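You operate a simulated robot arm through the tools that you are given. There is no shell and no other tool.

You run a simulated two-armed robot. Do the job below in one go: nothing can be reset, and whatever is moved stays where it is left.

TASK
Set the green tester, then pack it with the red and green springs.
Fine: hold it steady and turn its pointer into the green; all three stand in the long white tray; the rest stays. Set down upright: what you pick out, green tester.

The check looks at the end state, three seconds after you hand in, the way a careful person would. Anything else that was tipped, shoved, dropped, spilled or broken makes it a failure.

THE ROBOT
Two 7-joint arms with fingered hands on one trunk that stands fixed in place. Base frame: the origin is at the foot of the trunk, x ahead of it, y to its left, z up; the work surface is at about z = 80. Lengths are in cm, angles in degrees, forces in N, time in s.
The left shoulder is at [7, 14.5, 121.2], the right one opposite. With the tool pointing down near the work surface each hand reaches from about 28 to 76 cm from the base axis, measured 20 degrees to its own side. Payload 3.5 kg a hand.
The tool frame of a hand sits at the grasp point between the pads (the TCP): z along the fingers, y along the line on which they close. The tips reach 2.5 cm beyond it. Largest opening 8.8 cm; the body of the gripper starts 2.9 cm behind the TCP. The gripper is a hand of 4 fingers: y runs from the thumb to the fingers, the wrist lies at [-1.3, -9.7, -16.2] in the tool frame.
Orientation is that of the tool frame in the base frame, as a unit quaternion [w, x, y, z]. With the fingers straight down and the wrist toward the robot, the tool's x, y and z point along [0, 1, 0], [1, 0, 0] and [0, 0, -1] of the base frame.

THE INTERFACE
- The arms move only by the tool servo_tool. It takes "left_increments", "right_increments" or both (then of equal length, played together; a hand with none holds still); each is text: rows parted by semicolons, each of 6 numbers parted by spaces: the shift along the base's x, y, z in units of 400 mm (1.0 is 400 mm), then the turn, a rotation vector about the base's x, y, z in units of 90 degrees (1.0 is 90 degrees). In form: tx ty tz rx ry rz; .... A call has 1 to 20 rows; each row is the pose to reach, as a shift and turn from the pose commanded when the call began. A call with a number of a shift or a turn outside -1 to 1 is refused whole. Rows are played at 5 a second. More than 5 cm and 8.6 degrees between two rows, and nothing of the call is played. A pose out of reach is approached as far as the arm can. The call stops where the force on the tool passes 40 N (or 10 N more than at its start, if that is more) or the arm is blocked; 0.2 s more then pass. In this call time passes only in rows, and 0.2 s behind the last. The reply holds the time, the measured pose of the TCP, the force on the tool along the base axes, the opening and the grip force, in the units named above and with some noise, with the torque about the TCP (base axes, N m) and any sound that the robot's microphone picked up.
- Cameras (640 x 400 px; columns grow to the right, rows downward): "scene" is now at [14.15, 0.4, 153.21]; the picture's right is [0.05, -1.00, 0.00], its down [-0.56, -0.03, -0.83] and it looks along [0.83, 0.04, -0.56] (base axes); focal length 214 px, centre (320, 200). "left" rides on the left gripper at [-6.4, -8.3, -9.8] in its tool frame; the picture's right is [-0.62, -0.37, 0.69], its down [0.71, -0.63, 0.30] and it looks along [0.32, 0.68, 0.65] (tool axes); focal length 265 px, centre (320, 200). "right" rides on the right gripper at [6.4, -8.3, -9.8] in its tool frame; the picture's right is [-0.62, 0.37, -0.69], its down [-0.71, -0.63, 0.30] and it looks along [-0.32, 0.68, 0.65] (tool axes); focal length 265 px, centre (320, 200). There is no depth. A picture from a camera that has moved, and an enlarged one, comes with that camera's place and axes in the base frame and with its lens.
- get_image(camera): a new picture of that camera. It takes no simulated time.
- raise_lower(by): slides the trunk up (or, below 0, down) by that many cm; the arms and the scene camera ride with it, the base frame stays. It gives what a move gives, with no picture.
- set_fingers(index, middle, ring, thumb_bend, thumb_turn, hand): sets how far each is bent, from 0 (flat) to 100 (curled in); at 30 the hand is open as for a grip, at 70 the pads meet at the TCP. One left out holds its place. A second passes; each finger stops where it meets its share of the squeeze, and holds until it gets a number again. It is the only way to open and close the hand. It gives what a move gives, with no picture; readings hold the bend of each and the force on the fingers (four entries, about 0 where the hand has none), thumb and palm. thumb_turn goes from beside the hand (0) to across from the fingers (100), as for a grip.
- aim_head(pan, tilt): turns the head with the scene camera to pan (to the left, within 86 degrees either way) and tilt (down, from -29 to 69), counted from straight ahead of the robot. It gives what a move gives.
- close_up(camera, box): a new picture of the part [left, top, right, bottom] of that camera's present view, enlarged. It takes no simulated time.
- close_job(): hands the job in; it is judged then, once.

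Nothing tells you positions but the pictures and the camera data. Unless the task says otherwise, let go and move clear before handing in.

The tools are called after "Call:" as a command line: name --argument value ..., lists and objects as JSON in quotes. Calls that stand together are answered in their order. servo_tool: Moves the arms, as the interface text tells. Its arguments: {"type":"object","properties":{"left_increments":{"type":"string"},"right_increments":{"type":"string"}},"required":[]} The other tools are called the same way: raise_lower (by) slides the trunk up or down; set_fingers (index, middle, ring, thumb_bend, thumb_turn, hand) moves the fingers one by one; aim_head (pan, tilt) turns the head that bears the scene camera; get_image (camera) takes a picture; close_up (camera, box) takes an enlarged picture of a part of a camera's view; close_job () hands the job in.

At the start:

```text
time: 0.0
left_eef_pos: [46.0, 32.02, 145.74]
left_tool_rot: [-0.001, 0.708, 0.706, -0.001]
left_ft_force: [0.1, -0.4, -0.4]
left_ft_torque: [0.02, -0.02, 0.01]
left_grip_width: 8.76
left_gripper_force: 0.0
left_shape: jaw
left_bend: [30.0, 30.0, 30.0, 30.0, 98.0]
left_finger forces: [0.0, 0.0, 0.0, 0.0, 0.0, 0.1]
right_eef_pos: [50.55, -9.5, 146.49]
right_tool_rot: [0.0, 0.708, 0.707, 0.0]
right_ft_force: [0.6, -0.5, -0.6]
right_ft_torque: [0.0, -0.01, -0.02]
right_grip_width: 8.75
right_gripper_force: 0.0
right_shape: jaw
right_bend: [30.0, 30.0, 30.0, 30.0, 98.0]
right_finger forces: [0.0, 0.0, 0.0, 0.0, 0.0, 0.0]
trunk travel left (down, up): [-77.5, 6.5]
head pan, tilt: [3.1, 34.0]
```

scene: 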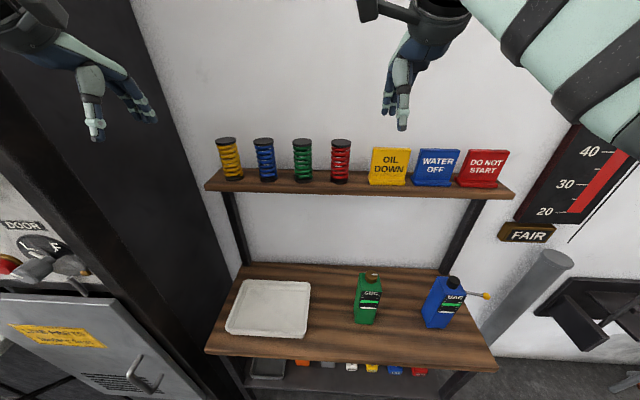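
right: 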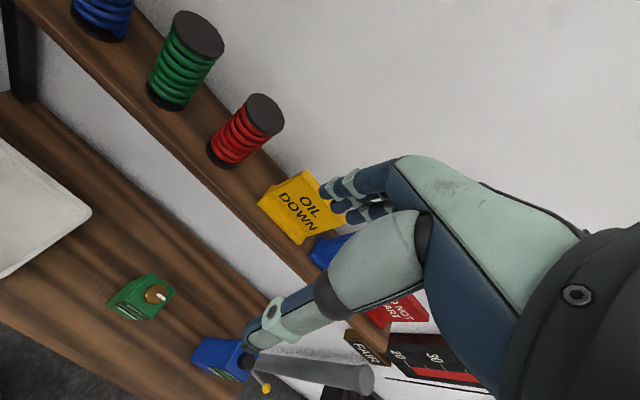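
left: 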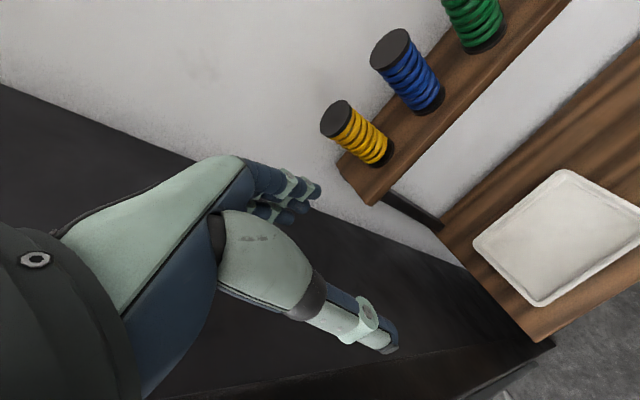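

I see a shelf with four springs (yellow, blue, green, red) and three signs; below it a bench with a white tray, a green tester and a blue tester. I'll look closer before moving anything.

Call:
close_up --camera "scene" --box '[200, 120, 360, 220]'

Call:
close_up --camera "scene" --box '[340, 250, 500, 350]'

Call:
close_up --camera "scene" --box '[200, 260, 360, 360]'

Call:
close_up --camera "right" --box '[80, 240, 240, 340]'

```text
4.00 times, centred on (280, 170) of scene
camera zoom: at [14.15, 0.4, 153.21], right [0.05, -1.0, 0.0], down [-0.56, -0.03, -0.83], along [0.83, 0.04, -0.56], focal length 858 px, centre (480, 320)
```

zoom: 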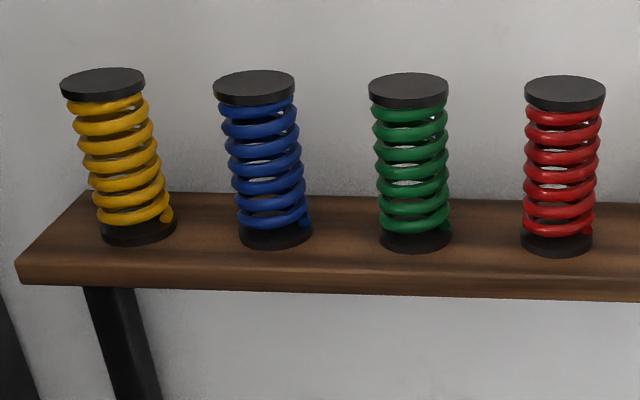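

```text
4.00 times, centred on (420, 300) of scene
camera zoom: at [14.15, 0.4, 153.21], right [0.05, -1.0, 0.0], down [-0.56, -0.03, -0.83], along [0.83, 0.04, -0.56], focal length 858 px, centre (-80, -200)
```

zoom: 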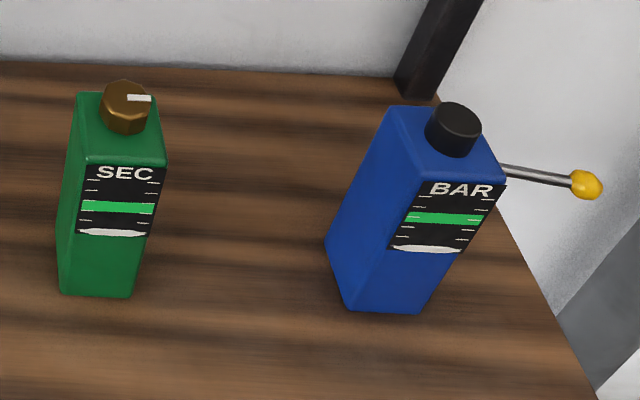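

```text
4.00 times, centred on (280, 310) of scene
camera zoom: at [14.15, 0.4, 153.21], right [0.05, -1.0, 0.0], down [-0.56, -0.03, -0.83], along [0.83, 0.04, -0.56], focal length 858 px, centre (480, -240)
```

zoom: 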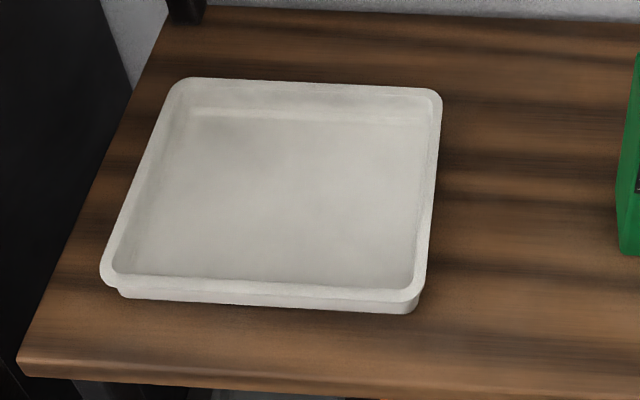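

```text
4.00 times, centred on (160, 290) of right
camera zoom: at [42.24, -2.97, 156.38], right [0.37, -0.62, 0.69], down [-0.63, -0.71, -0.3], along [0.68, -0.32, -0.65], focal length 1062 px, centre (960, -160)
```

zoom: 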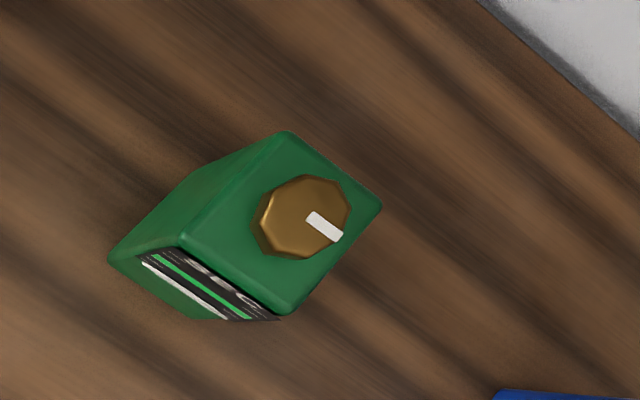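

The springs stand around x≈67 on a shelf at z≈124 (green y≈7.5, red y≈-2). The green tester is a 5.6 cm square box, about 18.7 cm tall, centred near (53,-12), with a brass knob on top; the tray covers roughly x 46–63, y 6–32. I'll tilt the head down to check the bench's lower area and confirm which tray is meant.

Call:
aim_head --pan 0 --tilt 55

Call:
get_image --camera "scene"

Call:
close_up --camera "scene" --box '[340, 150, 500, 250]'

```text
time: 0.8
left_eef_pos: [46.02, 31.86, 145.78]
left_tool_rot: [-0.001, 0.708, 0.707, -0.001]
left_ft_force: [-0.4, 0.1, -1.2]
left_ft_torque: [-0.02, -0.05, 0.01]
left_grip_width: 8.76
left_gripper_force: 0.1
left_shape: jaw
left_bend: [30.0, 30.0, 30.0, 30.0, 98.0]
left_finger forces: [0.1, 0.1, 0.0, 0.0, 0.1, 0.1]
right_eef_pos: [50.61, -9.46, 146.43]
right_tool_rot: [0.0, 0.707, 0.707, -0.001]
right_ft_force: [0.1, 0.9, -0.2]
right_ft_torque: [0.02, 0.03, -0.01]
right_grip_width: 8.74
right_gripper_force: 0.1
right_shape: jaw
right_bend: [30.0, 30.0, 30.0, 30.0, 98.0]
right_finger forces: [0.0, 0.1, 0.0, 0.0, 0.0, 0.0]
trunk travel left (down, up): [-77.5, 6.5]
head pan, tilt: [0.0, 55.0]
```

```text
taken
camera scene: at [12.52, -0.07, 150.23], right [0.0, -1.0, 0.0], down [-0.82, 0.0, -0.57], along [0.57, 0.0, -0.82], focal length 214 px, centre (320, 200)
```

scene: 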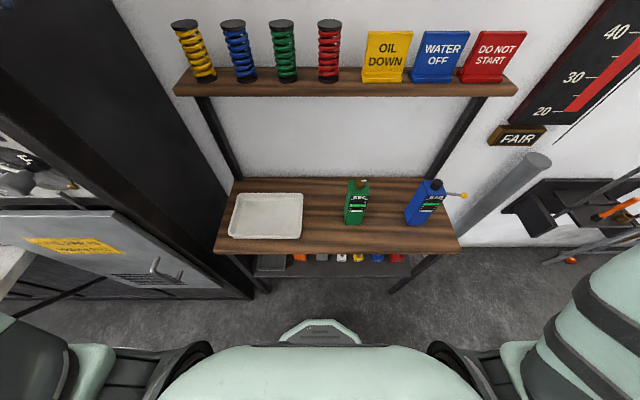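

```text
4.00 times, centred on (420, 200) of scene
camera zoom: at [12.52, -0.07, 150.23], right [0.0, -1.0, 0.0], down [-0.82, 0.0, -0.57], along [0.57, 0.0, -0.82], focal length 858 px, centre (-80, 200)
```

zoom: 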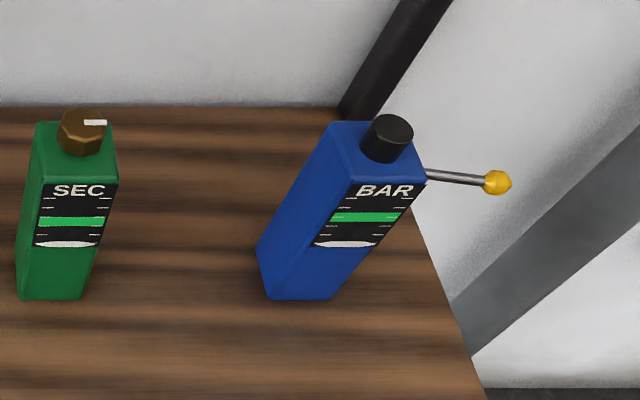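

The white tray on the bench is the only one like it, and the pointer of the green tester sits below its green band. I'll hold the tester low with the left hand from the left side, and turn the knob from above with the right hand. First I'll bring the left hand over and tilt it.

Call:
servo_tool --left_increments "0.0125 -0.044 -0.066 -0.0833 0 0; 0.025 -0.0875 -0.131 -0.1667 0 0; 0.0375 -0.131 -0.197 -0.25 0 0; 0.05 -0.175 -0.2625 -0.3333 0 0; 0.0625 -0.219 -0.328 -0.4167 0 0; 0.075 -0.2625 -0.394 -0.5 0 0; 0.0875 -0.306 -0.459 -0.5833 0 0; 0.1 -0.35 -0.525 -0.6667 0 0"

Call:
get_image --camera "scene"

```text
time: 2.6
left_eef_pos: [50.09, 17.89, 124.61]
left_tool_rot: [0.354, 0.612, 0.612, -0.354]
left_ft_force: [0.1, 0.3, -0.1]
left_ft_torque: [-0.01, 0.03, -0.01]
left_grip_width: 8.75
left_gripper_force: 0.2
left_shape: jaw
left_bend: [30.0, 30.0, 30.0, 30.0, 98.0]
left_finger forces: [0.1, 0.1, 0.0, 0.0, 0.0, 0.0]
right_eef_pos: [50.81, -9.32, 146.35]
right_tool_rot: [-0.001, 0.707, 0.707, -0.001]
right_ft_force: [0.7, 0.4, -0.3]
right_ft_torque: [0.01, 0.02, -0.03]
right_grip_width: 8.78
right_gripper_force: 0.1
right_shape: jaw
right_bend: [30.0, 30.0, 30.0, 30.0, 98.0]
right_finger forces: [0.0, 0.0, 0.0, 0.0, 0.0, 0.0]
trunk travel left (down, up): [-77.5, 6.5]
head pan, tilt: [0.0, 55.0]
```

```text
taken
camera scene: at [12.67, 0.06, 150.22], right [0.0, -1.0, 0.0], down [-0.82, 0.0, -0.57], along [0.57, 0.0, -0.82], focal length 214 px, centre (320, 200)
```

scene: 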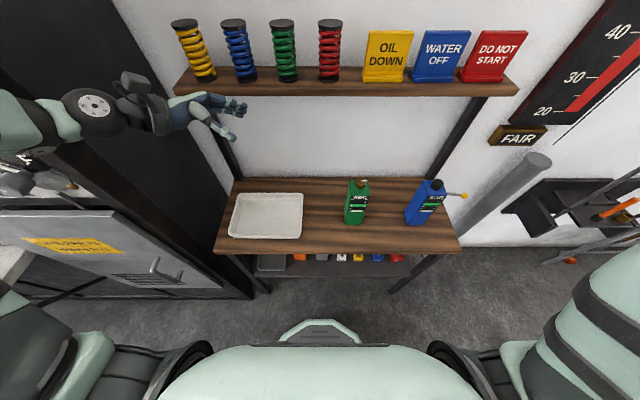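

The left hand is tilted and clear of the shelf. I'll bring it down to a pregrasp on the left of the green tester.

Call:
servo_tool --left_increments "0.008 -0.0525 -0.0864 0 0 0; 0.016 -0.105 -0.1728 0 0 0; 0.024 -0.1575 -0.2592 0 0 0; 0.032 -0.21 -0.3456 0 0 0; 0.04 -0.2625 -0.432 0 0 0; 0.048 -0.315 -0.5183 0 0 0; 0.056 -0.3675 -0.6047 0 0 0; 0.064 -0.42 -0.691 0 0 0; 0.0725 -0.4725 -0.7775 0 0 0"

Call:
get_image --camera "scene"

Call:
get_image --camera "left"

Call:
close_up --camera "scene" --box '[260, 140, 420, 240]'

```text
time: 4.6
left_eef_pos: [53.07, -1.0, 93.83]
left_tool_rot: [0.353, 0.612, 0.612, -0.354]
left_ft_force: [0.3, 1.3, -0.6]
left_ft_torque: [-0.02, 0.0, -0.04]
left_grip_width: 8.74
left_gripper_force: 0.1
left_shape: jaw
left_bend: [30.0, 30.0, 30.0, 30.0, 98.0]
left_finger forces: [0.0, 0.1, 0.0, 0.1, 0.0, 0.0]
right_eef_pos: [50.63, -9.59, 146.46]
right_tool_rot: [-0.001, 0.707, 0.707, -0.001]
right_ft_force: [-0.2, 0.1, -0.8]
right_ft_torque: [0.0, 0.02, -0.01]
right_grip_width: 8.77
right_gripper_force: 0.1
right_shape: jaw
right_bend: [30.0, 30.0, 30.0, 30.0, 98.0]
right_finger forces: [0.0, 0.1, 0.0, 0.0, 0.0, 0.0]
trunk travel left (down, up): [-77.5, 6.5]
head pan, tilt: [0.0, 55.0]
```

```text
taken
camera scene: at [12.64, -0.15, 150.22], right [0.0, -1.0, 0.0], down [-0.82, 0.0, -0.57], along [0.57, 0.0, -0.82], focal length 214 px, centre (320, 200)
```

scene: 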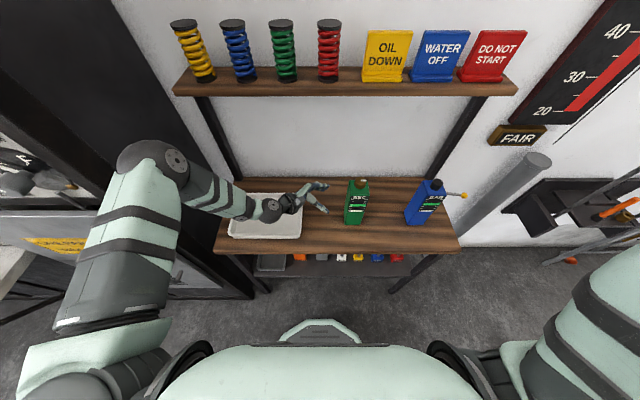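

```text
taken
camera left: at [44.66, 4.39, 104.19], right [-0.37, -0.91, 0.19], down [-0.63, 0.09, -0.77], along [0.68, -0.4, -0.61], focal length 265 px, centre (320, 200)
```

left: 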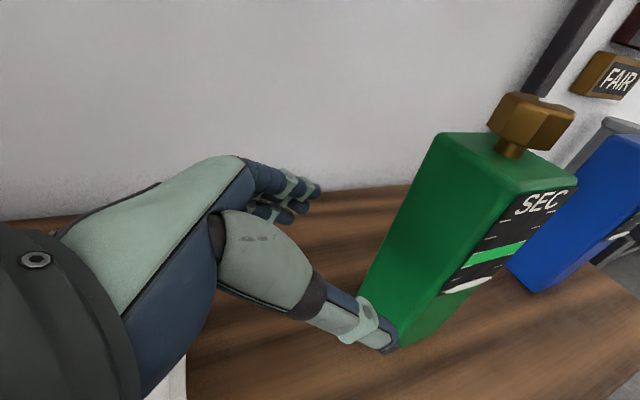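

```text
4.00 times, centred on (340, 190) of scene
camera zoom: at [12.64, -0.15, 150.22], right [0.0, -1.0, 0.0], down [-0.82, 0.0, -0.57], along [0.57, 0.0, -0.82], focal length 858 px, centre (240, 240)
```

zoom: 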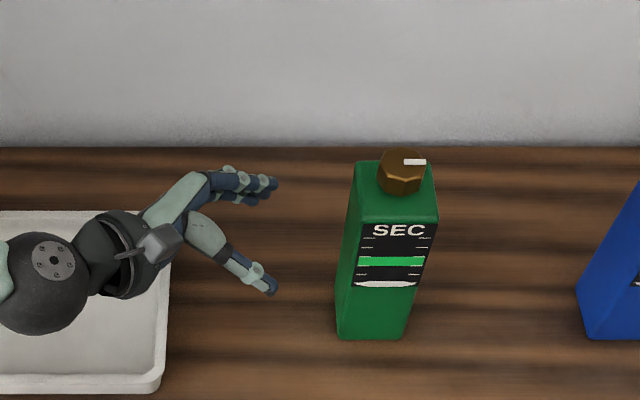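

The left camera confirms the tester's front at x≈50.1 and its top at z≈98.7. At this tilt the palm would hit the tester before the fingers wrap it, so I'll flatten the hand by another 15° and go to just short of the side face.

Call:
servo_tool --left_increments "0 0 -0.03 -0.0833 0 0; -0.004 0.01 -0.085 -0.1667 0 0; -0.004 -0.057 -0.104 -0.1667 0 0; -0.004 -0.125 -0.122 -0.1667 0 0"

Call:
get_image --camera "left"

Call:
close_up --camera "scene" --box '[260, 140, 420, 240]'

Call:
close_up --camera "right" --box '[0, 200, 240, 350]'

```text
time: 5.6
left_eef_pos: [52.8, -6.0, 89.04]
left_tool_rot: [0.43, 0.561, 0.56, -0.431]
left_ft_force: [0.0, 0.4, 0.5]
left_ft_torque: [0.02, 0.03, 0.0]
left_grip_width: 8.77
left_gripper_force: 0.1
left_shape: jaw
left_bend: [30.0, 30.0, 30.0, 30.0, 98.0]
left_finger forces: [0.0, 0.0, 0.1, 0.0, 0.0, 0.0]
right_eef_pos: [50.64, -9.69, 146.44]
right_tool_rot: [0.0, 0.708, 0.706, 0.001]
right_ft_force: [-0.4, -0.3, -0.7]
right_ft_torque: [-0.01, -0.01, -0.02]
right_grip_width: 8.78
right_gripper_force: 0.1
right_shape: jaw
right_bend: [30.0, 30.0, 30.0, 30.0, 98.0]
right_finger forces: [0.0, 0.0, 0.0, 0.0, 0.0, 0.0]
trunk travel left (down, up): [-77.5, 6.5]
head pan, tilt: [0.0, 55.0]
```

```text
taken
camera left: at [44.46, 1.84, 97.57], right [-0.37, -0.83, 0.42], down [-0.63, -0.11, -0.77], along [0.68, -0.55, -0.48], focal length 265 px, centre (320, 200)
```

left: 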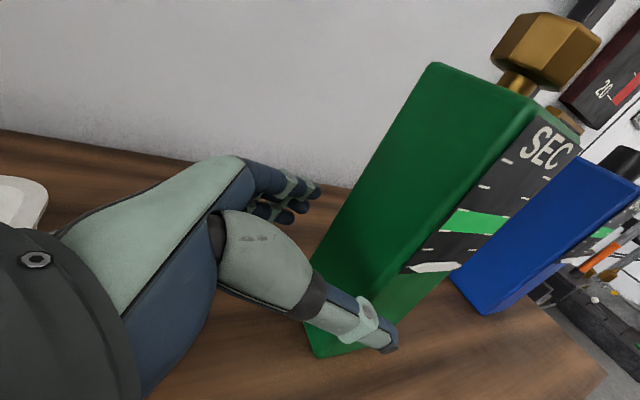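

```text
4.00 times, centred on (340, 190) of scene
camera zoom: at [12.54, -0.22, 150.23], right [0.0, -1.0, 0.0], down [-0.82, 0.0, -0.57], along [0.57, 0.0, -0.82], focal length 858 px, centre (240, 240)
```

zoom: 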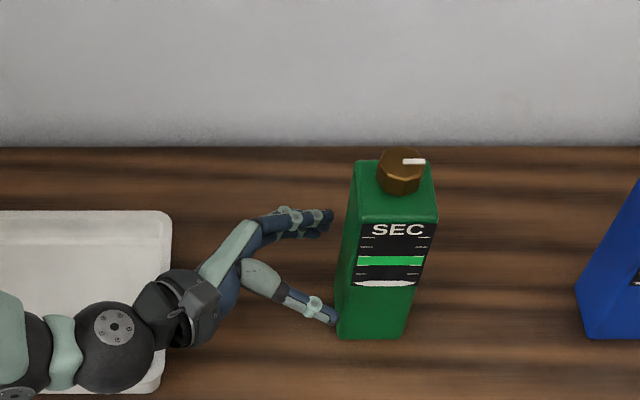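

```text
2.67 times, centred on (120, 275) of right
camera zoom: at [42.27, -3.14, 156.37], right [0.37, -0.62, 0.69], down [-0.63, -0.71, -0.3], along [0.68, -0.32, -0.65], focal length 708 px, centre (853, 0)
```

zoom: 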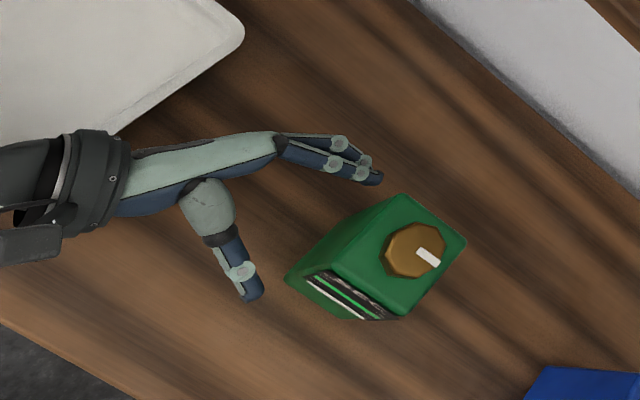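

The hand straddles the tester with about 1 cm clear on the front and more at the back. I'll slide in the last 4 cm.

Call:
servo_tool --left_increments "0 -0.036 -0.0095 0 0 0; 0 -0.072 -0.019 0 0 0; 0 -0.1075 -0.029 0 0 0"

Call:
get_image --camera "left"

Call:
close_up --camera "scene" --box '[260, 140, 420, 240]'

Call:
close_up --camera "right" --box '[0, 200, 240, 350]'

```text
time: 6.4
left_eef_pos: [52.9, -10.18, 87.61]
left_tool_rot: [0.43, 0.562, 0.561, -0.43]
left_ft_force: [1.3, 1.8, -0.3]
left_ft_torque: [-0.01, -0.02, 0.02]
left_grip_width: 8.78
left_gripper_force: 0.0
left_shape: jaw
left_bend: [29.0, 30.0, 30.0, 30.0, 98.0]
left_finger forces: [1.9, 0.0, 0.0, 0.0, 0.0, 0.0]
right_eef_pos: [50.65, -9.37, 146.51]
right_tool_rot: [0.0, 0.706, 0.708, 0.0]
right_ft_force: [0.1, 0.3, 0.5]
right_ft_torque: [-0.02, 0.02, 0.01]
right_grip_width: 8.77
right_gripper_force: 0.1
right_shape: jaw
right_bend: [30.0, 30.0, 30.0, 30.0, 98.0]
right_finger forces: [0.0, 0.1, 0.0, 0.1, 0.1, 0.0]
trunk travel left (down, up): [-77.5, 6.5]
head pan, tilt: [0.0, 55.0]
```

```text
taken
camera left: at [44.46, -2.38, 96.39], right [-0.37, -0.83, 0.42], down [-0.63, -0.11, -0.77], along [0.68, -0.55, -0.48], focal length 265 px, centre (320, 200)
```

left: 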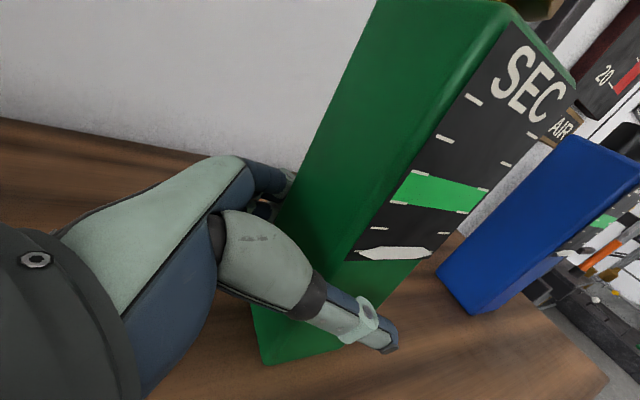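

```text
4.00 times, centred on (340, 190) of scene
camera zoom: at [12.57, -0.01, 150.23], right [0.0, -1.0, 0.0], down [-0.82, 0.0, -0.57], along [0.57, 0.0, -0.82], focal length 858 px, centre (240, 240)
```

zoom: 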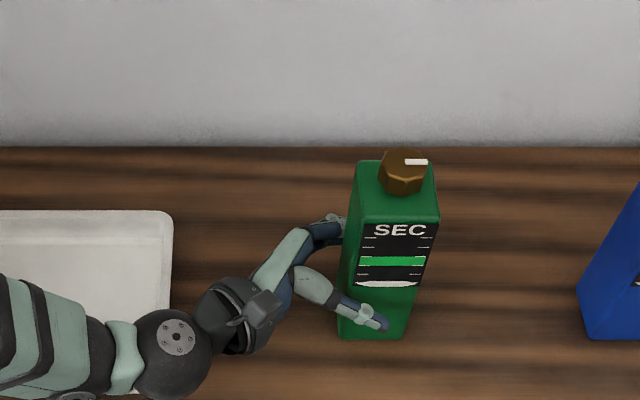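

```text
2.67 times, centred on (120, 275) of right
camera zoom: at [42.3, -2.89, 156.37], right [0.37, -0.62, 0.69], down [-0.63, -0.71, -0.3], along [0.68, -0.32, -0.65], focal length 708 px, centre (853, 0)
```

zoom: 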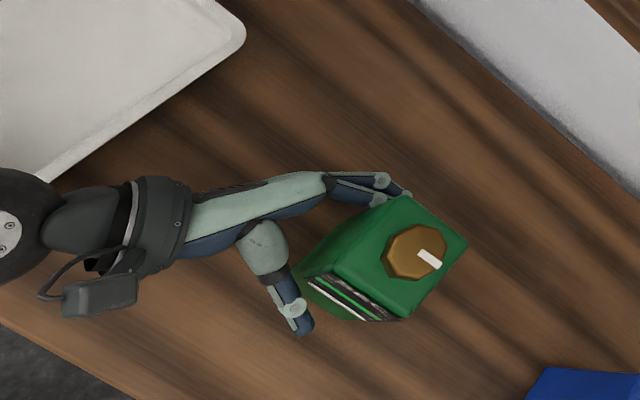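

The index finger already grazes the back-left edge lightly (1.9 N) and the tester hasn't visibly moved. I'll ease off a touch in +x/+y, then begin closing gently.

Call:
servo_tool --left_increments "0.008 0.006 0.002 0 0 0"

Call:
set_fingers --hand "left" --thumb_bend 40 --index 38 --middle 38 --ring 38

Call:
get_image --camera "left"

Call:
close_up --camera "right" --box '[0, 200, 240, 350]'

```text
time: 6.8
left_eef_pos: [53.04, -10.1, 87.72]
left_tool_rot: [0.43, 0.561, 0.56, -0.432]
left_ft_force: [0.3, -0.6, -0.2]
left_ft_torque: [-0.04, -0.02, -0.04]
left_grip_width: 8.79
left_gripper_force: 0.0
left_shape: jaw
left_bend: [30.0, 30.0, 30.0, 30.0, 98.0]
left_finger forces: [0.0, 0.1, 0.0, 0.0, 0.2, 0.1]
right_eef_pos: [50.57, -9.55, 146.41]
right_tool_rot: [0.0, 0.708, 0.706, 0.0]
right_ft_force: [0.6, -1.0, 0.3]
right_ft_torque: [0.01, -0.01, 0.02]
right_grip_width: 8.76
right_gripper_force: 0.0
right_shape: jaw
right_bend: [30.0, 30.0, 30.0, 30.0, 98.0]
right_finger forces: [0.0, 0.0, 0.1, 0.0, 0.0, 0.1]
trunk travel left (down, up): [-77.5, 6.5]
head pan, tilt: [0.0, 55.0]
```

```text
time: 7.8
left_eef_pos: [52.98, -10.14, 87.73]
left_tool_rot: [0.43, 0.561, 0.561, -0.431]
left_ft_force: [-0.4, -0.3, 0.4]
left_ft_torque: [0.02, 0.01, 0.0]
left_grip_width: 7.08
left_gripper_force: 2.9
left_shape: fingers
left_bend: [36.0, 38.0, 38.0, 38.0, 98.0]
left_finger forces: [2.6, 0.0, 0.0, 0.0, 3.4, 0.0]
right_eef_pos: [50.69, -9.53, 146.5]
right_tool_rot: [0.001, 0.707, 0.707, -0.001]
right_ft_force: [-0.5, 0.1, 0.5]
right_ft_torque: [-0.01, 0.03, 0.02]
right_grip_width: 8.77
right_gripper_force: 0.0
right_shape: jaw
right_bend: [30.0, 30.0, 30.0, 30.0, 98.0]
right_finger forces: [0.0, 0.0, 0.1, 0.1, 0.1, 0.1]
trunk travel left (down, up): [-77.5, 6.5]
head pan, tilt: [0.0, 55.0]
```

```text
taken
camera left: at [44.7, -2.22, 96.46], right [-0.37, -0.83, 0.42], down [-0.63, -0.11, -0.77], along [0.68, -0.55, -0.48], focal length 265 px, centre (320, 200)
```

left: 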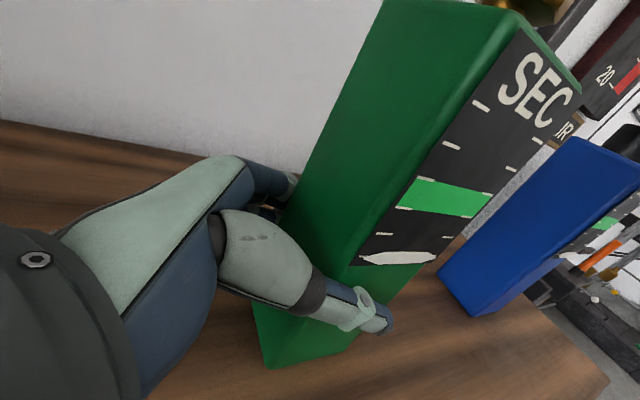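

```text
2.67 times, centred on (120, 275) of right
camera zoom: at [42.24, -3.0, 156.38], right [0.37, -0.62, 0.69], down [-0.63, -0.71, -0.3], along [0.68, -0.32, -0.65], focal length 708 px, centre (853, 0)
```

zoom: 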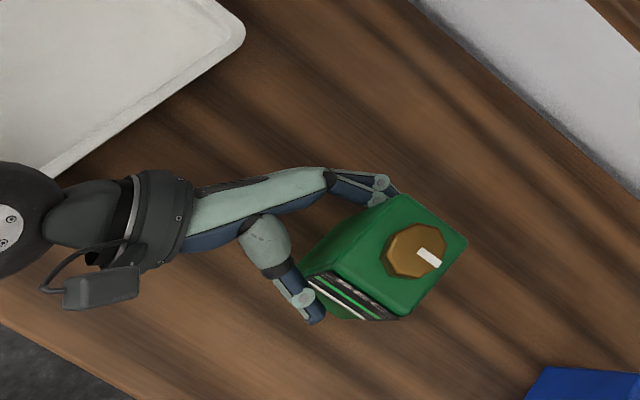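

Thumb and index have both made contact. I'll squeeze now for a firm hold.

Call:
set_fingers --hand "left" --thumb_bend 60 --index 60 --middle 60 --ring 60

Call:
get_image --camera "left"

Call:
close_up --camera "right" --box '[80, 240, 240, 340]'

Call:
close_up --camera "scene" --box '[260, 140, 420, 240]'

```text
time: 8.8
left_eef_pos: [53.13, -10.04, 87.78]
left_tool_rot: [0.43, 0.562, 0.56, -0.43]
left_ft_force: [1.8, 1.4, -0.4]
left_ft_torque: [-0.13, -0.42, 0.17]
left_grip_width: 5.69
left_gripper_force: 30.2
left_shape: fingers
left_bend: [44.0, 51.0, 49.0, 48.0, 97.0]
left_finger forces: [15.7, 7.4, 7.7, 0.1, 29.7, 0.0]
right_eef_pos: [50.67, -9.45, 146.33]
right_tool_rot: [-0.001, 0.707, 0.707, 0.0]
right_ft_force: [0.0, -0.5, 0.0]
right_ft_torque: [-0.01, 0.02, 0.0]
right_grip_width: 8.76
right_gripper_force: 0.0
right_shape: jaw
right_bend: [30.0, 30.0, 30.0, 30.0, 98.0]
right_finger forces: [0.1, 0.0, 0.0, 0.0, 0.0, 0.0]
trunk travel left (down, up): [-77.5, 6.5]
head pan, tilt: [0.0, 55.0]
```

```text
taken
camera left: at [44.78, -2.17, 96.45], right [-0.37, -0.83, 0.42], down [-0.63, -0.11, -0.77], along [0.68, -0.55, -0.48], focal length 265 px, centre (320, 200)
```

left: 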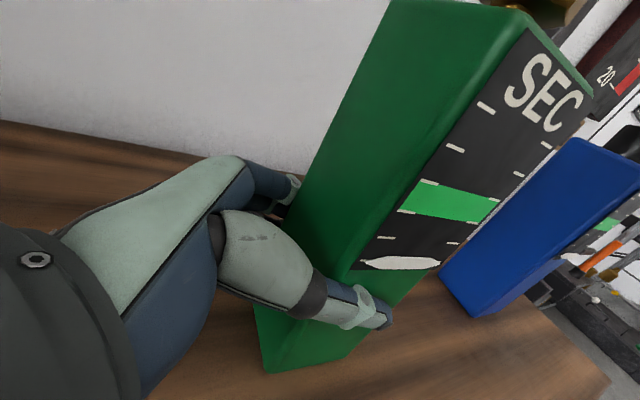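

```text
4.00 times, centred on (160, 290) of right
camera zoom: at [42.33, -2.94, 156.36], right [0.37, -0.62, 0.69], down [-0.63, -0.71, -0.3], along [0.68, -0.32, -0.65], focal length 1062 px, centre (960, -160)
```

zoom: 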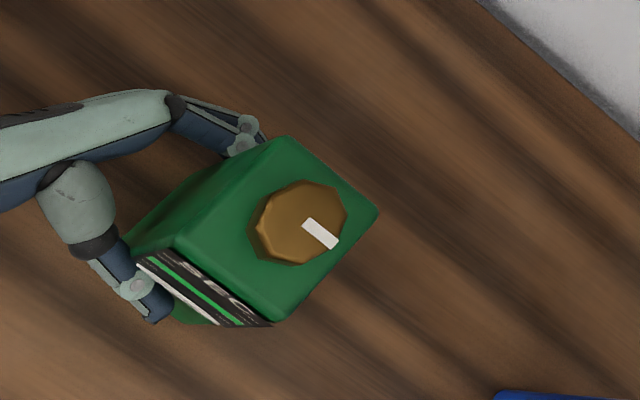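

```text
4.00 times, centred on (340, 190) of scene
camera zoom: at [12.6, -0.05, 150.22], right [0.0, -1.0, 0.0], down [-0.82, 0.0, -0.57], along [0.57, 0.0, -0.82], focal length 858 px, centre (240, 240)
```

zoom: 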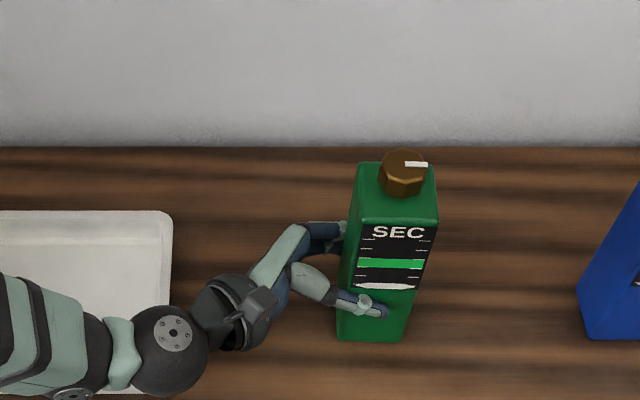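

The tester is held firmly (30 N) and barely moved. The knob top centre triangulates to about (52.5,-11.6), z≈103. I'll take a closer look at the knob before bringing in the right hand.

Call:
close_up --camera "right" --box '[120, 270, 184, 310]'

Call:
close_up --camera "scene" --box '[340, 170, 388, 200]'

Call:
close_up --camera "left" --box '[340, 50, 640, 290]'

```text
10.00 times, centred on (152, 290) of right
camera zoom: at [42.33, -2.94, 156.36], right [0.37, -0.62, 0.69], down [-0.63, -0.71, -0.3], along [0.68, -0.32, -0.65], focal length 2654 px, centre (2000, -700)
```

zoom: 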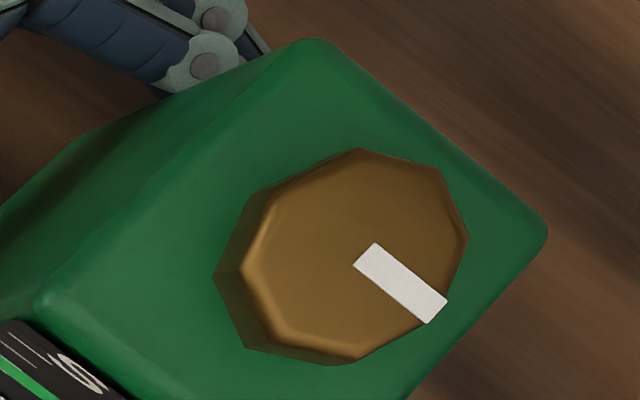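

```text
13.33 times, centred on (364, 185) of scene
camera zoom: at [12.6, -0.05, 150.22], right [0.0, -1.0, 0.0], down [-0.82, 0.0, -0.57], along [0.57, 0.0, -0.82], focal length 2860 px, centre (-267, 400)
```

zoom: 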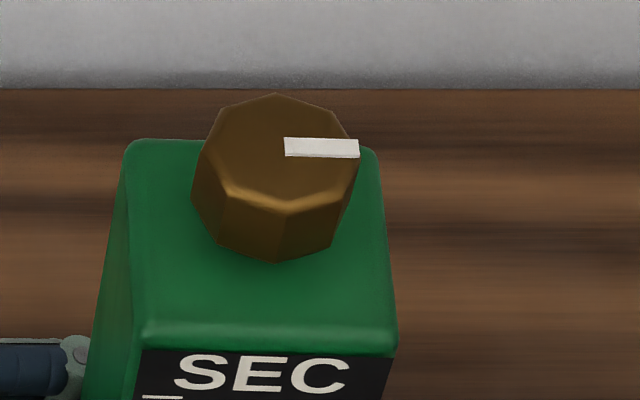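

```text
1.67 times, centred on (490, 170) of left
camera zoom: at [44.78, -2.17, 96.45], right [-0.37, -0.83, 0.42], down [-0.63, -0.11, -0.77], along [0.68, -0.55, -0.48], focal length 442 px, centre (37, 250)
```

zoom: 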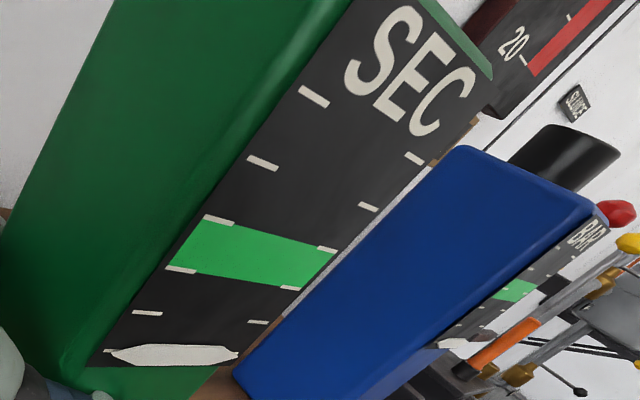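

The knob is an octagon about 3.6 cm wide, with corners toward ±x and ±y, so its flats lie at ±22.5° and ±67.5°. I'll bring the right hand above it, yawed 67.5° counter-clockwise, which leaves plenty of room to turn clockwise.

Call:
servo_tool --right_increments "0.0046 -0.006 -0.0956 0 0 0.0833; 0.009 -0.012 -0.191 0 0 0.1667; 0.0137 -0.0175 -0.2867 0 0 0.25; 0.018 -0.023 -0.382 0 0 0.3333; 0.0228 -0.029 -0.478 0 0 0.4167; 0.0273 -0.035 -0.573 0 0 0.5; 0.032 -0.041 -0.669 0 0 0.5833; 0.0364 -0.0467 -0.764 0 0 0.6667; 0.041 -0.0525 -0.86 0 0 0.75"

Call:
get_image --camera "scene"

Call:
get_image --camera "right"

```text
time: 10.8
left_eef_pos: [53.3, -10.06, 87.66]
left_tool_rot: [0.431, 0.561, 0.56, -0.431]
left_ft_force: [1.5, 1.5, 1.2]
left_ft_torque: [-0.13, -0.34, 0.13]
left_grip_width: 5.7
left_gripper_force: 30.2
left_shape: fingers
left_bend: [45.0, 51.0, 50.0, 48.0, 96.0]
left_finger forces: [15.5, 6.9, 7.2, 0.0, 30.0, 0.0]
right_eef_pos: [52.21, -11.6, 111.91]
right_tool_rot: [-0.001, 0.194, 0.981, 0.0]
right_ft_force: [0.7, 0.3, 0.0]
right_ft_torque: [0.0, -0.01, -0.01]
right_grip_width: 8.79
right_gripper_force: 0.2
right_shape: jaw
right_bend: [30.0, 30.0, 30.0, 30.0, 98.0]
right_finger forces: [0.0, 0.0, 0.0, 0.0, 0.1, 0.1]
trunk travel left (down, up): [-77.5, 6.5]
head pan, tilt: [0.0, 55.0]
```

```text
taken
camera scene: at [12.68, -0.05, 150.22], right [0.0, -1.0, 0.0], down [-0.82, 0.0, -0.57], along [0.57, 0.0, -0.82], focal length 214 px, centre (320, 200)
```

scene: 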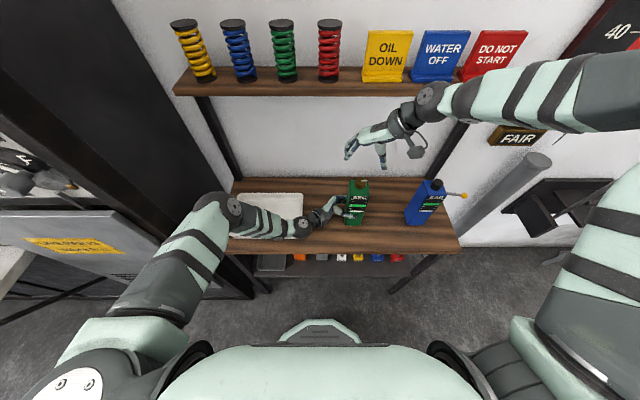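

```text
taken
camera right: at [43.09, -16.86, 121.83], right [0.71, 0.1, 0.69], down [0.42, -0.85, -0.31], along [0.56, 0.51, -0.65], focal length 265 px, centre (320, 200)
```

right: 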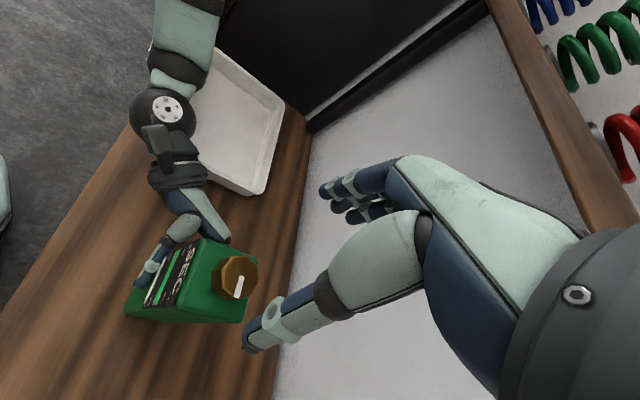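

The knob is right under the hand, at about (52.2,-11.8). I'll lower the open hand around it.

Call:
servo_tool --right_increments "0.001 -0.001 -0.0775 0 0 0; 0.002 -0.002 -0.155 0 0 0; 0.002 -0.003 -0.2325 0 0 0"

Call:
get_image --camera "right"

Call:
close_up --camera "scene" --box '[320, 130, 448, 230]'

Call:
get_image --camera "left"

```text
time: 11.6
left_eef_pos: [53.11, -10.17, 87.61]
left_tool_rot: [0.431, 0.561, 0.56, -0.431]
left_ft_force: [1.2, 1.3, 1.1]
left_ft_torque: [-0.07, -0.28, 0.09]
left_grip_width: 5.67
left_gripper_force: 30.2
left_shape: fingers
left_bend: [45.0, 51.0, 50.0, 48.0, 96.0]
left_finger forces: [15.4, 6.8, 6.8, 0.0, 30.0, 0.0]
right_eef_pos: [52.29, -11.69, 102.87]
right_tool_rot: [-0.001, 0.195, 0.981, 0.0]
right_ft_force: [0.7, -0.4, 0.2]
right_ft_torque: [0.01, 0.0, 0.0]
right_grip_width: 8.8
right_gripper_force: 0.0
right_shape: jaw
right_bend: [30.0, 30.0, 30.0, 30.0, 98.0]
right_finger forces: [0.1, 0.0, 0.0, 0.1, 0.0, 0.0]
trunk travel left (down, up): [-77.5, 6.5]
head pan, tilt: [0.0, 55.0]
```

```text
taken
camera right: at [43.07, -16.91, 112.69], right [0.71, 0.1, 0.69], down [0.42, -0.86, -0.3], along [0.56, 0.51, -0.65], focal length 265 px, centre (320, 200)
```

right: 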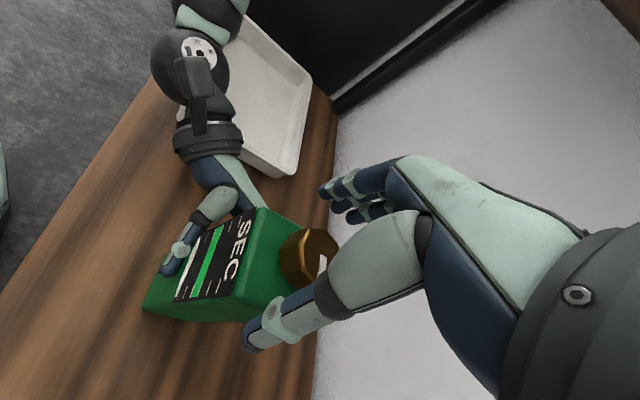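

```text
4.00 times, centred on (384, 180) of scene
camera zoom: at [12.61, -0.04, 150.23], right [0.0, -1.0, 0.0], down [-0.82, 0.0, -0.57], along [0.57, 0.0, -0.82], focal length 858 px, centre (64, 280)
```

zoom: 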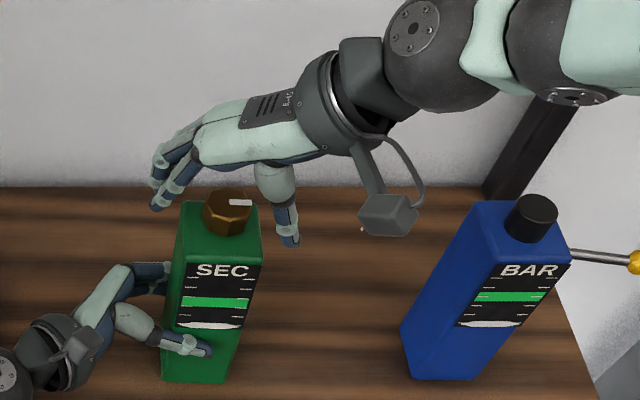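

```text
taken
camera left: at [44.77, -2.18, 96.45], right [-0.37, -0.83, 0.42], down [-0.63, -0.11, -0.77], along [0.68, -0.55, -0.48], focal length 265 px, centre (320, 200)
```

left: 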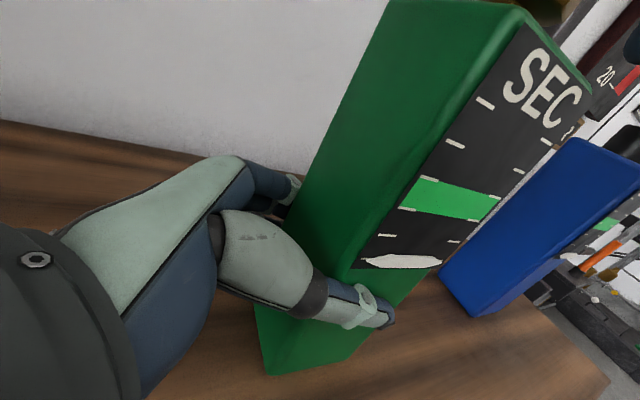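

Fingers and thumb straddle the knob symmetrically along the chosen flats. I'll close the right hand on it.

Call:
set_fingers --hand "right" --thumb_bend 50 --index 50 --middle 50 --ring 50

Call:
close_up --camera "scene" --box '[320, 130, 448, 230]'

Call:
get_image --camera "right"

```text
time: 12.6
left_eef_pos: [52.96, -9.96, 87.73]
left_tool_rot: [0.429, 0.561, 0.561, -0.431]
left_ft_force: [0.7, 1.8, 0.0]
left_ft_torque: [-0.12, -0.28, 0.11]
left_grip_width: 5.67
left_gripper_force: 29.6
left_shape: fingers
left_bend: [45.0, 51.0, 50.0, 48.0, 96.0]
left_finger forces: [15.4, 7.0, 7.2, 0.0, 30.2, 0.1]
right_eef_pos: [52.21, -11.84, 102.89]
right_tool_rot: [0.0, 0.195, 0.981, 0.0]
right_ft_force: [-1.5, -0.1, -0.5]
right_ft_torque: [-0.01, 0.0, 0.02]
right_grip_width: 4.24
right_gripper_force: 0.0
right_shape: fingers
right_bend: [50.0, 50.0, 50.0, 50.0, 98.0]
right_finger forces: [0.1, 0.0, 0.0, 0.1, 0.0, 0.1]
trunk travel left (down, up): [-77.5, 6.5]
head pan, tilt: [0.0, 55.0]
```

```text
4.00 times, centred on (384, 180) of scene
camera zoom: at [12.54, -0.04, 150.23], right [0.0, -1.0, 0.0], down [-0.82, 0.0, -0.57], along [0.57, 0.0, -0.82], focal length 858 px, centre (64, 280)
```

zoom: 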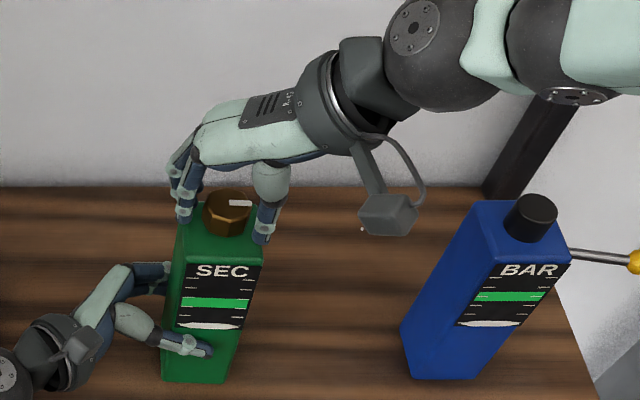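

```text
taken
camera right: at [43.02, -16.92, 112.74], right [0.71, 0.1, 0.69], down [0.42, -0.86, -0.3], along [0.56, 0.51, -0.65], focal length 265 px, centre (320, 200)
```

right: 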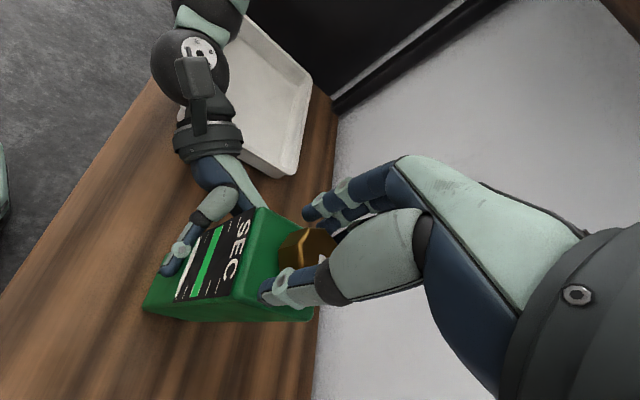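

Both sides are close to the knob now and still balanced. I'll tighten.

Call:
set_fingers --hand "right" --thumb_bend 62 --index 62 --middle 62 --ring 62

Call:
close_up --camera "scene" --box '[320, 130, 448, 230]'

Call:
get_image --camera "right"

```text
time: 13.6
left_eef_pos: [53.17, -10.1, 87.72]
left_tool_rot: [0.43, 0.562, 0.56, -0.431]
left_ft_force: [0.6, -0.4, 1.5]
left_ft_torque: [-0.13, -0.32, 0.07]
left_grip_width: 5.66
left_gripper_force: 29.6
left_shape: fingers
left_bend: [45.0, 51.0, 50.0, 48.0, 96.0]
left_finger forces: [14.8, 6.9, 7.5, 0.0, 30.0, 0.0]
right_eef_pos: [52.27, -11.66, 102.79]
right_tool_rot: [0.0, 0.195, 0.981, 0.001]
right_ft_force: [-0.2, 0.5, 0.3]
right_ft_torque: [0.03, -0.01, 0.03]
right_grip_width: 2.15
right_gripper_force: 2.5
right_shape: fingers
right_bend: [60.0, 59.0, 62.0, 58.0, 97.0]
right_finger forces: [0.8, 2.8, 0.0, 0.0, 2.3, 0.0]
trunk travel left (down, up): [-77.5, 6.5]
head pan, tilt: [0.0, 55.0]
```

```text
4.00 times, centred on (384, 180) of scene
camera zoom: at [12.52, -0.06, 150.23], right [0.0, -1.0, 0.0], down [-0.82, 0.0, -0.57], along [0.57, 0.0, -0.82], focal length 858 px, centre (64, 280)
```

zoom: 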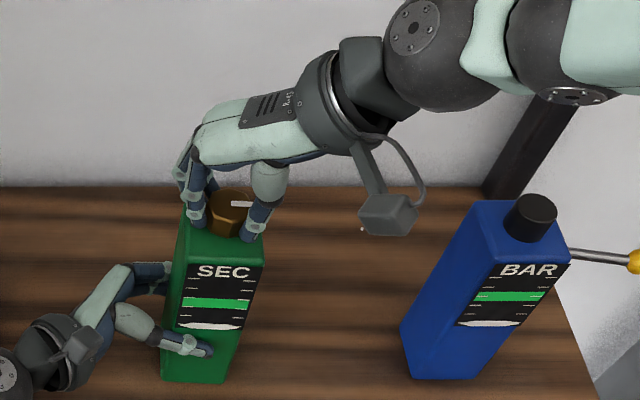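

```text
taken
camera right: at [43.01, -16.93, 112.74], right [0.71, 0.1, 0.69], down [0.42, -0.86, -0.3], along [0.56, 0.51, -0.65], focal length 265 px, centre (320, 200)
```

right: 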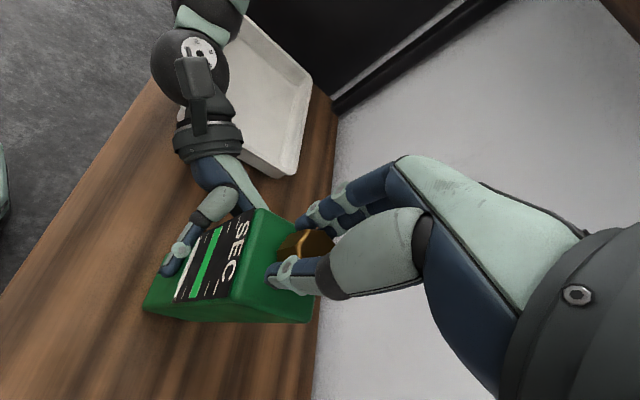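

Index, middle and thumb touch the knob lightly while the ring finger misses it. I'll squeeze harder with the three that touch.

Call:
set_fingers --hand "right" --thumb_bend 72 --index 72 --middle 72 --ring 66

Call:
close_up --camera "scene" --box '[320, 130, 448, 230]'

Call:
close_up --camera "left" --box '[340, 50, 640, 290]'

```text
time: 14.6
left_eef_pos: [53.05, -10.19, 87.83]
left_tool_rot: [0.431, 0.561, 0.56, -0.431]
left_ft_force: [-0.2, -5.2, 4.9]
left_ft_torque: [-0.08, -0.41, 0.05]
left_grip_width: 5.64
left_gripper_force: 29.4
left_shape: fingers
left_bend: [45.0, 51.0, 50.0, 48.0, 96.0]
left_finger forces: [14.6, 6.7, 7.8, 0.1, 29.7, 0.1]
right_eef_pos: [52.12, -11.78, 102.86]
right_tool_rot: [0.0, 0.195, 0.981, -0.001]
right_ft_force: [0.3, 4.1, 0.4]
right_ft_torque: [0.06, -0.01, 0.06]
right_grip_width: 1.74
right_gripper_force: 10.2
right_shape: fingers
right_bend: [63.0, 62.0, 66.0, 59.0, 96.0]
right_finger forces: [4.9, 7.4, 0.0, 0.0, 8.4, 0.0]
trunk travel left (down, up): [-77.5, 6.5]
head pan, tilt: [0.0, 55.0]
```

```text
4.00 times, centred on (384, 180) of scene
camera zoom: at [12.5, -0.12, 150.23], right [0.0, -1.0, 0.0], down [-0.82, 0.0, -0.57], along [0.57, 0.0, -0.82], focal length 858 px, centre (64, 280)
```

zoom: 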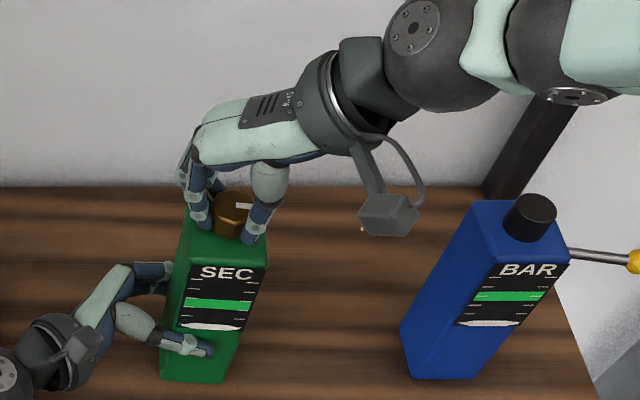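

```text
1.67 times, centred on (490, 170) of left
camera zoom: at [44.7, -2.26, 96.5], right [-0.37, -0.83, 0.42], down [-0.63, -0.11, -0.77], along [0.68, -0.55, -0.48], focal length 442 px, centre (37, 250)
```

zoom: 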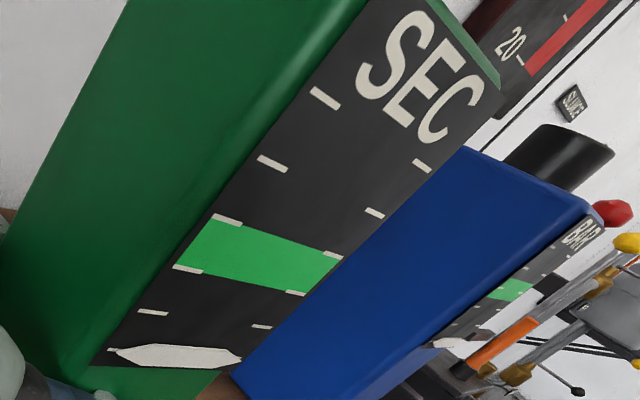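

The grip on the knob is about 10 N, and the tester leans only very slightly. I'll try turning 20° clockwise (seen from above) and watch the pointer.

Call:
servo_tool --right_increments "0 0 0 0 0 -0.055; 0 0 0 0 0 -0.11; 0 0 0 0 0 -0.165; 0 0 0 0 0 -0.22"

Call:
close_up --camera "scene" --box '[320, 130, 448, 230]'

Call:
close_up --camera "left" --box '[340, 50, 640, 290]'

```text
time: 15.6
left_eef_pos: [52.99, -10.15, 87.76]
left_tool_rot: [0.43, 0.561, 0.56, -0.431]
left_ft_force: [-0.9, -6.7, 7.3]
left_ft_torque: [-0.05, -0.48, 0.02]
left_grip_width: 5.64
left_gripper_force: 29.3
left_shape: fingers
left_bend: [45.0, 51.0, 50.0, 48.0, 96.0]
left_finger forces: [14.8, 6.7, 7.6, 0.0, 29.8, 0.0]
right_eef_pos: [52.44, -11.6, 102.87]
right_tool_rot: [-0.001, 0.362, 0.932, 0.0]
right_ft_force: [4.4, 3.7, -0.2]
right_ft_torque: [0.07, -0.02, 0.1]
right_grip_width: 1.71
right_gripper_force: 10.8
right_shape: fingers
right_bend: [63.0, 62.0, 66.0, 59.0, 97.0]
right_finger forces: [5.1, 8.9, 0.2, 0.0, 8.2, 0.0]
trunk travel left (down, up): [-77.5, 6.5]
head pan, tilt: [0.0, 55.0]
```

```text
4.00 times, centred on (384, 180) of scene
camera zoom: at [12.5, -0.08, 150.23], right [0.0, -1.0, 0.0], down [-0.82, 0.0, -0.57], along [0.57, 0.0, -0.82], focal length 858 px, centre (64, 280)
```

zoom: 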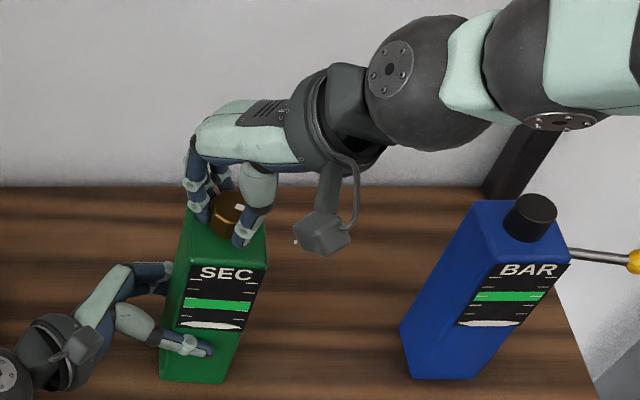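

```text
1.67 times, centred on (490, 170) of left
camera zoom: at [44.69, -2.22, 96.49], right [-0.37, -0.83, 0.42], down [-0.63, -0.11, -0.77], along [0.68, -0.55, -0.48], focal length 442 px, centre (37, 250)
```

zoom: 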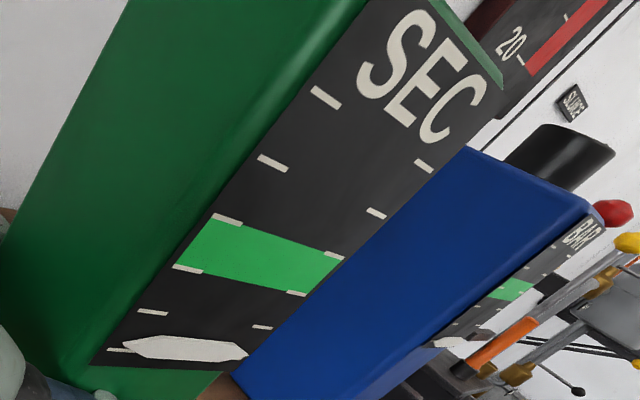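

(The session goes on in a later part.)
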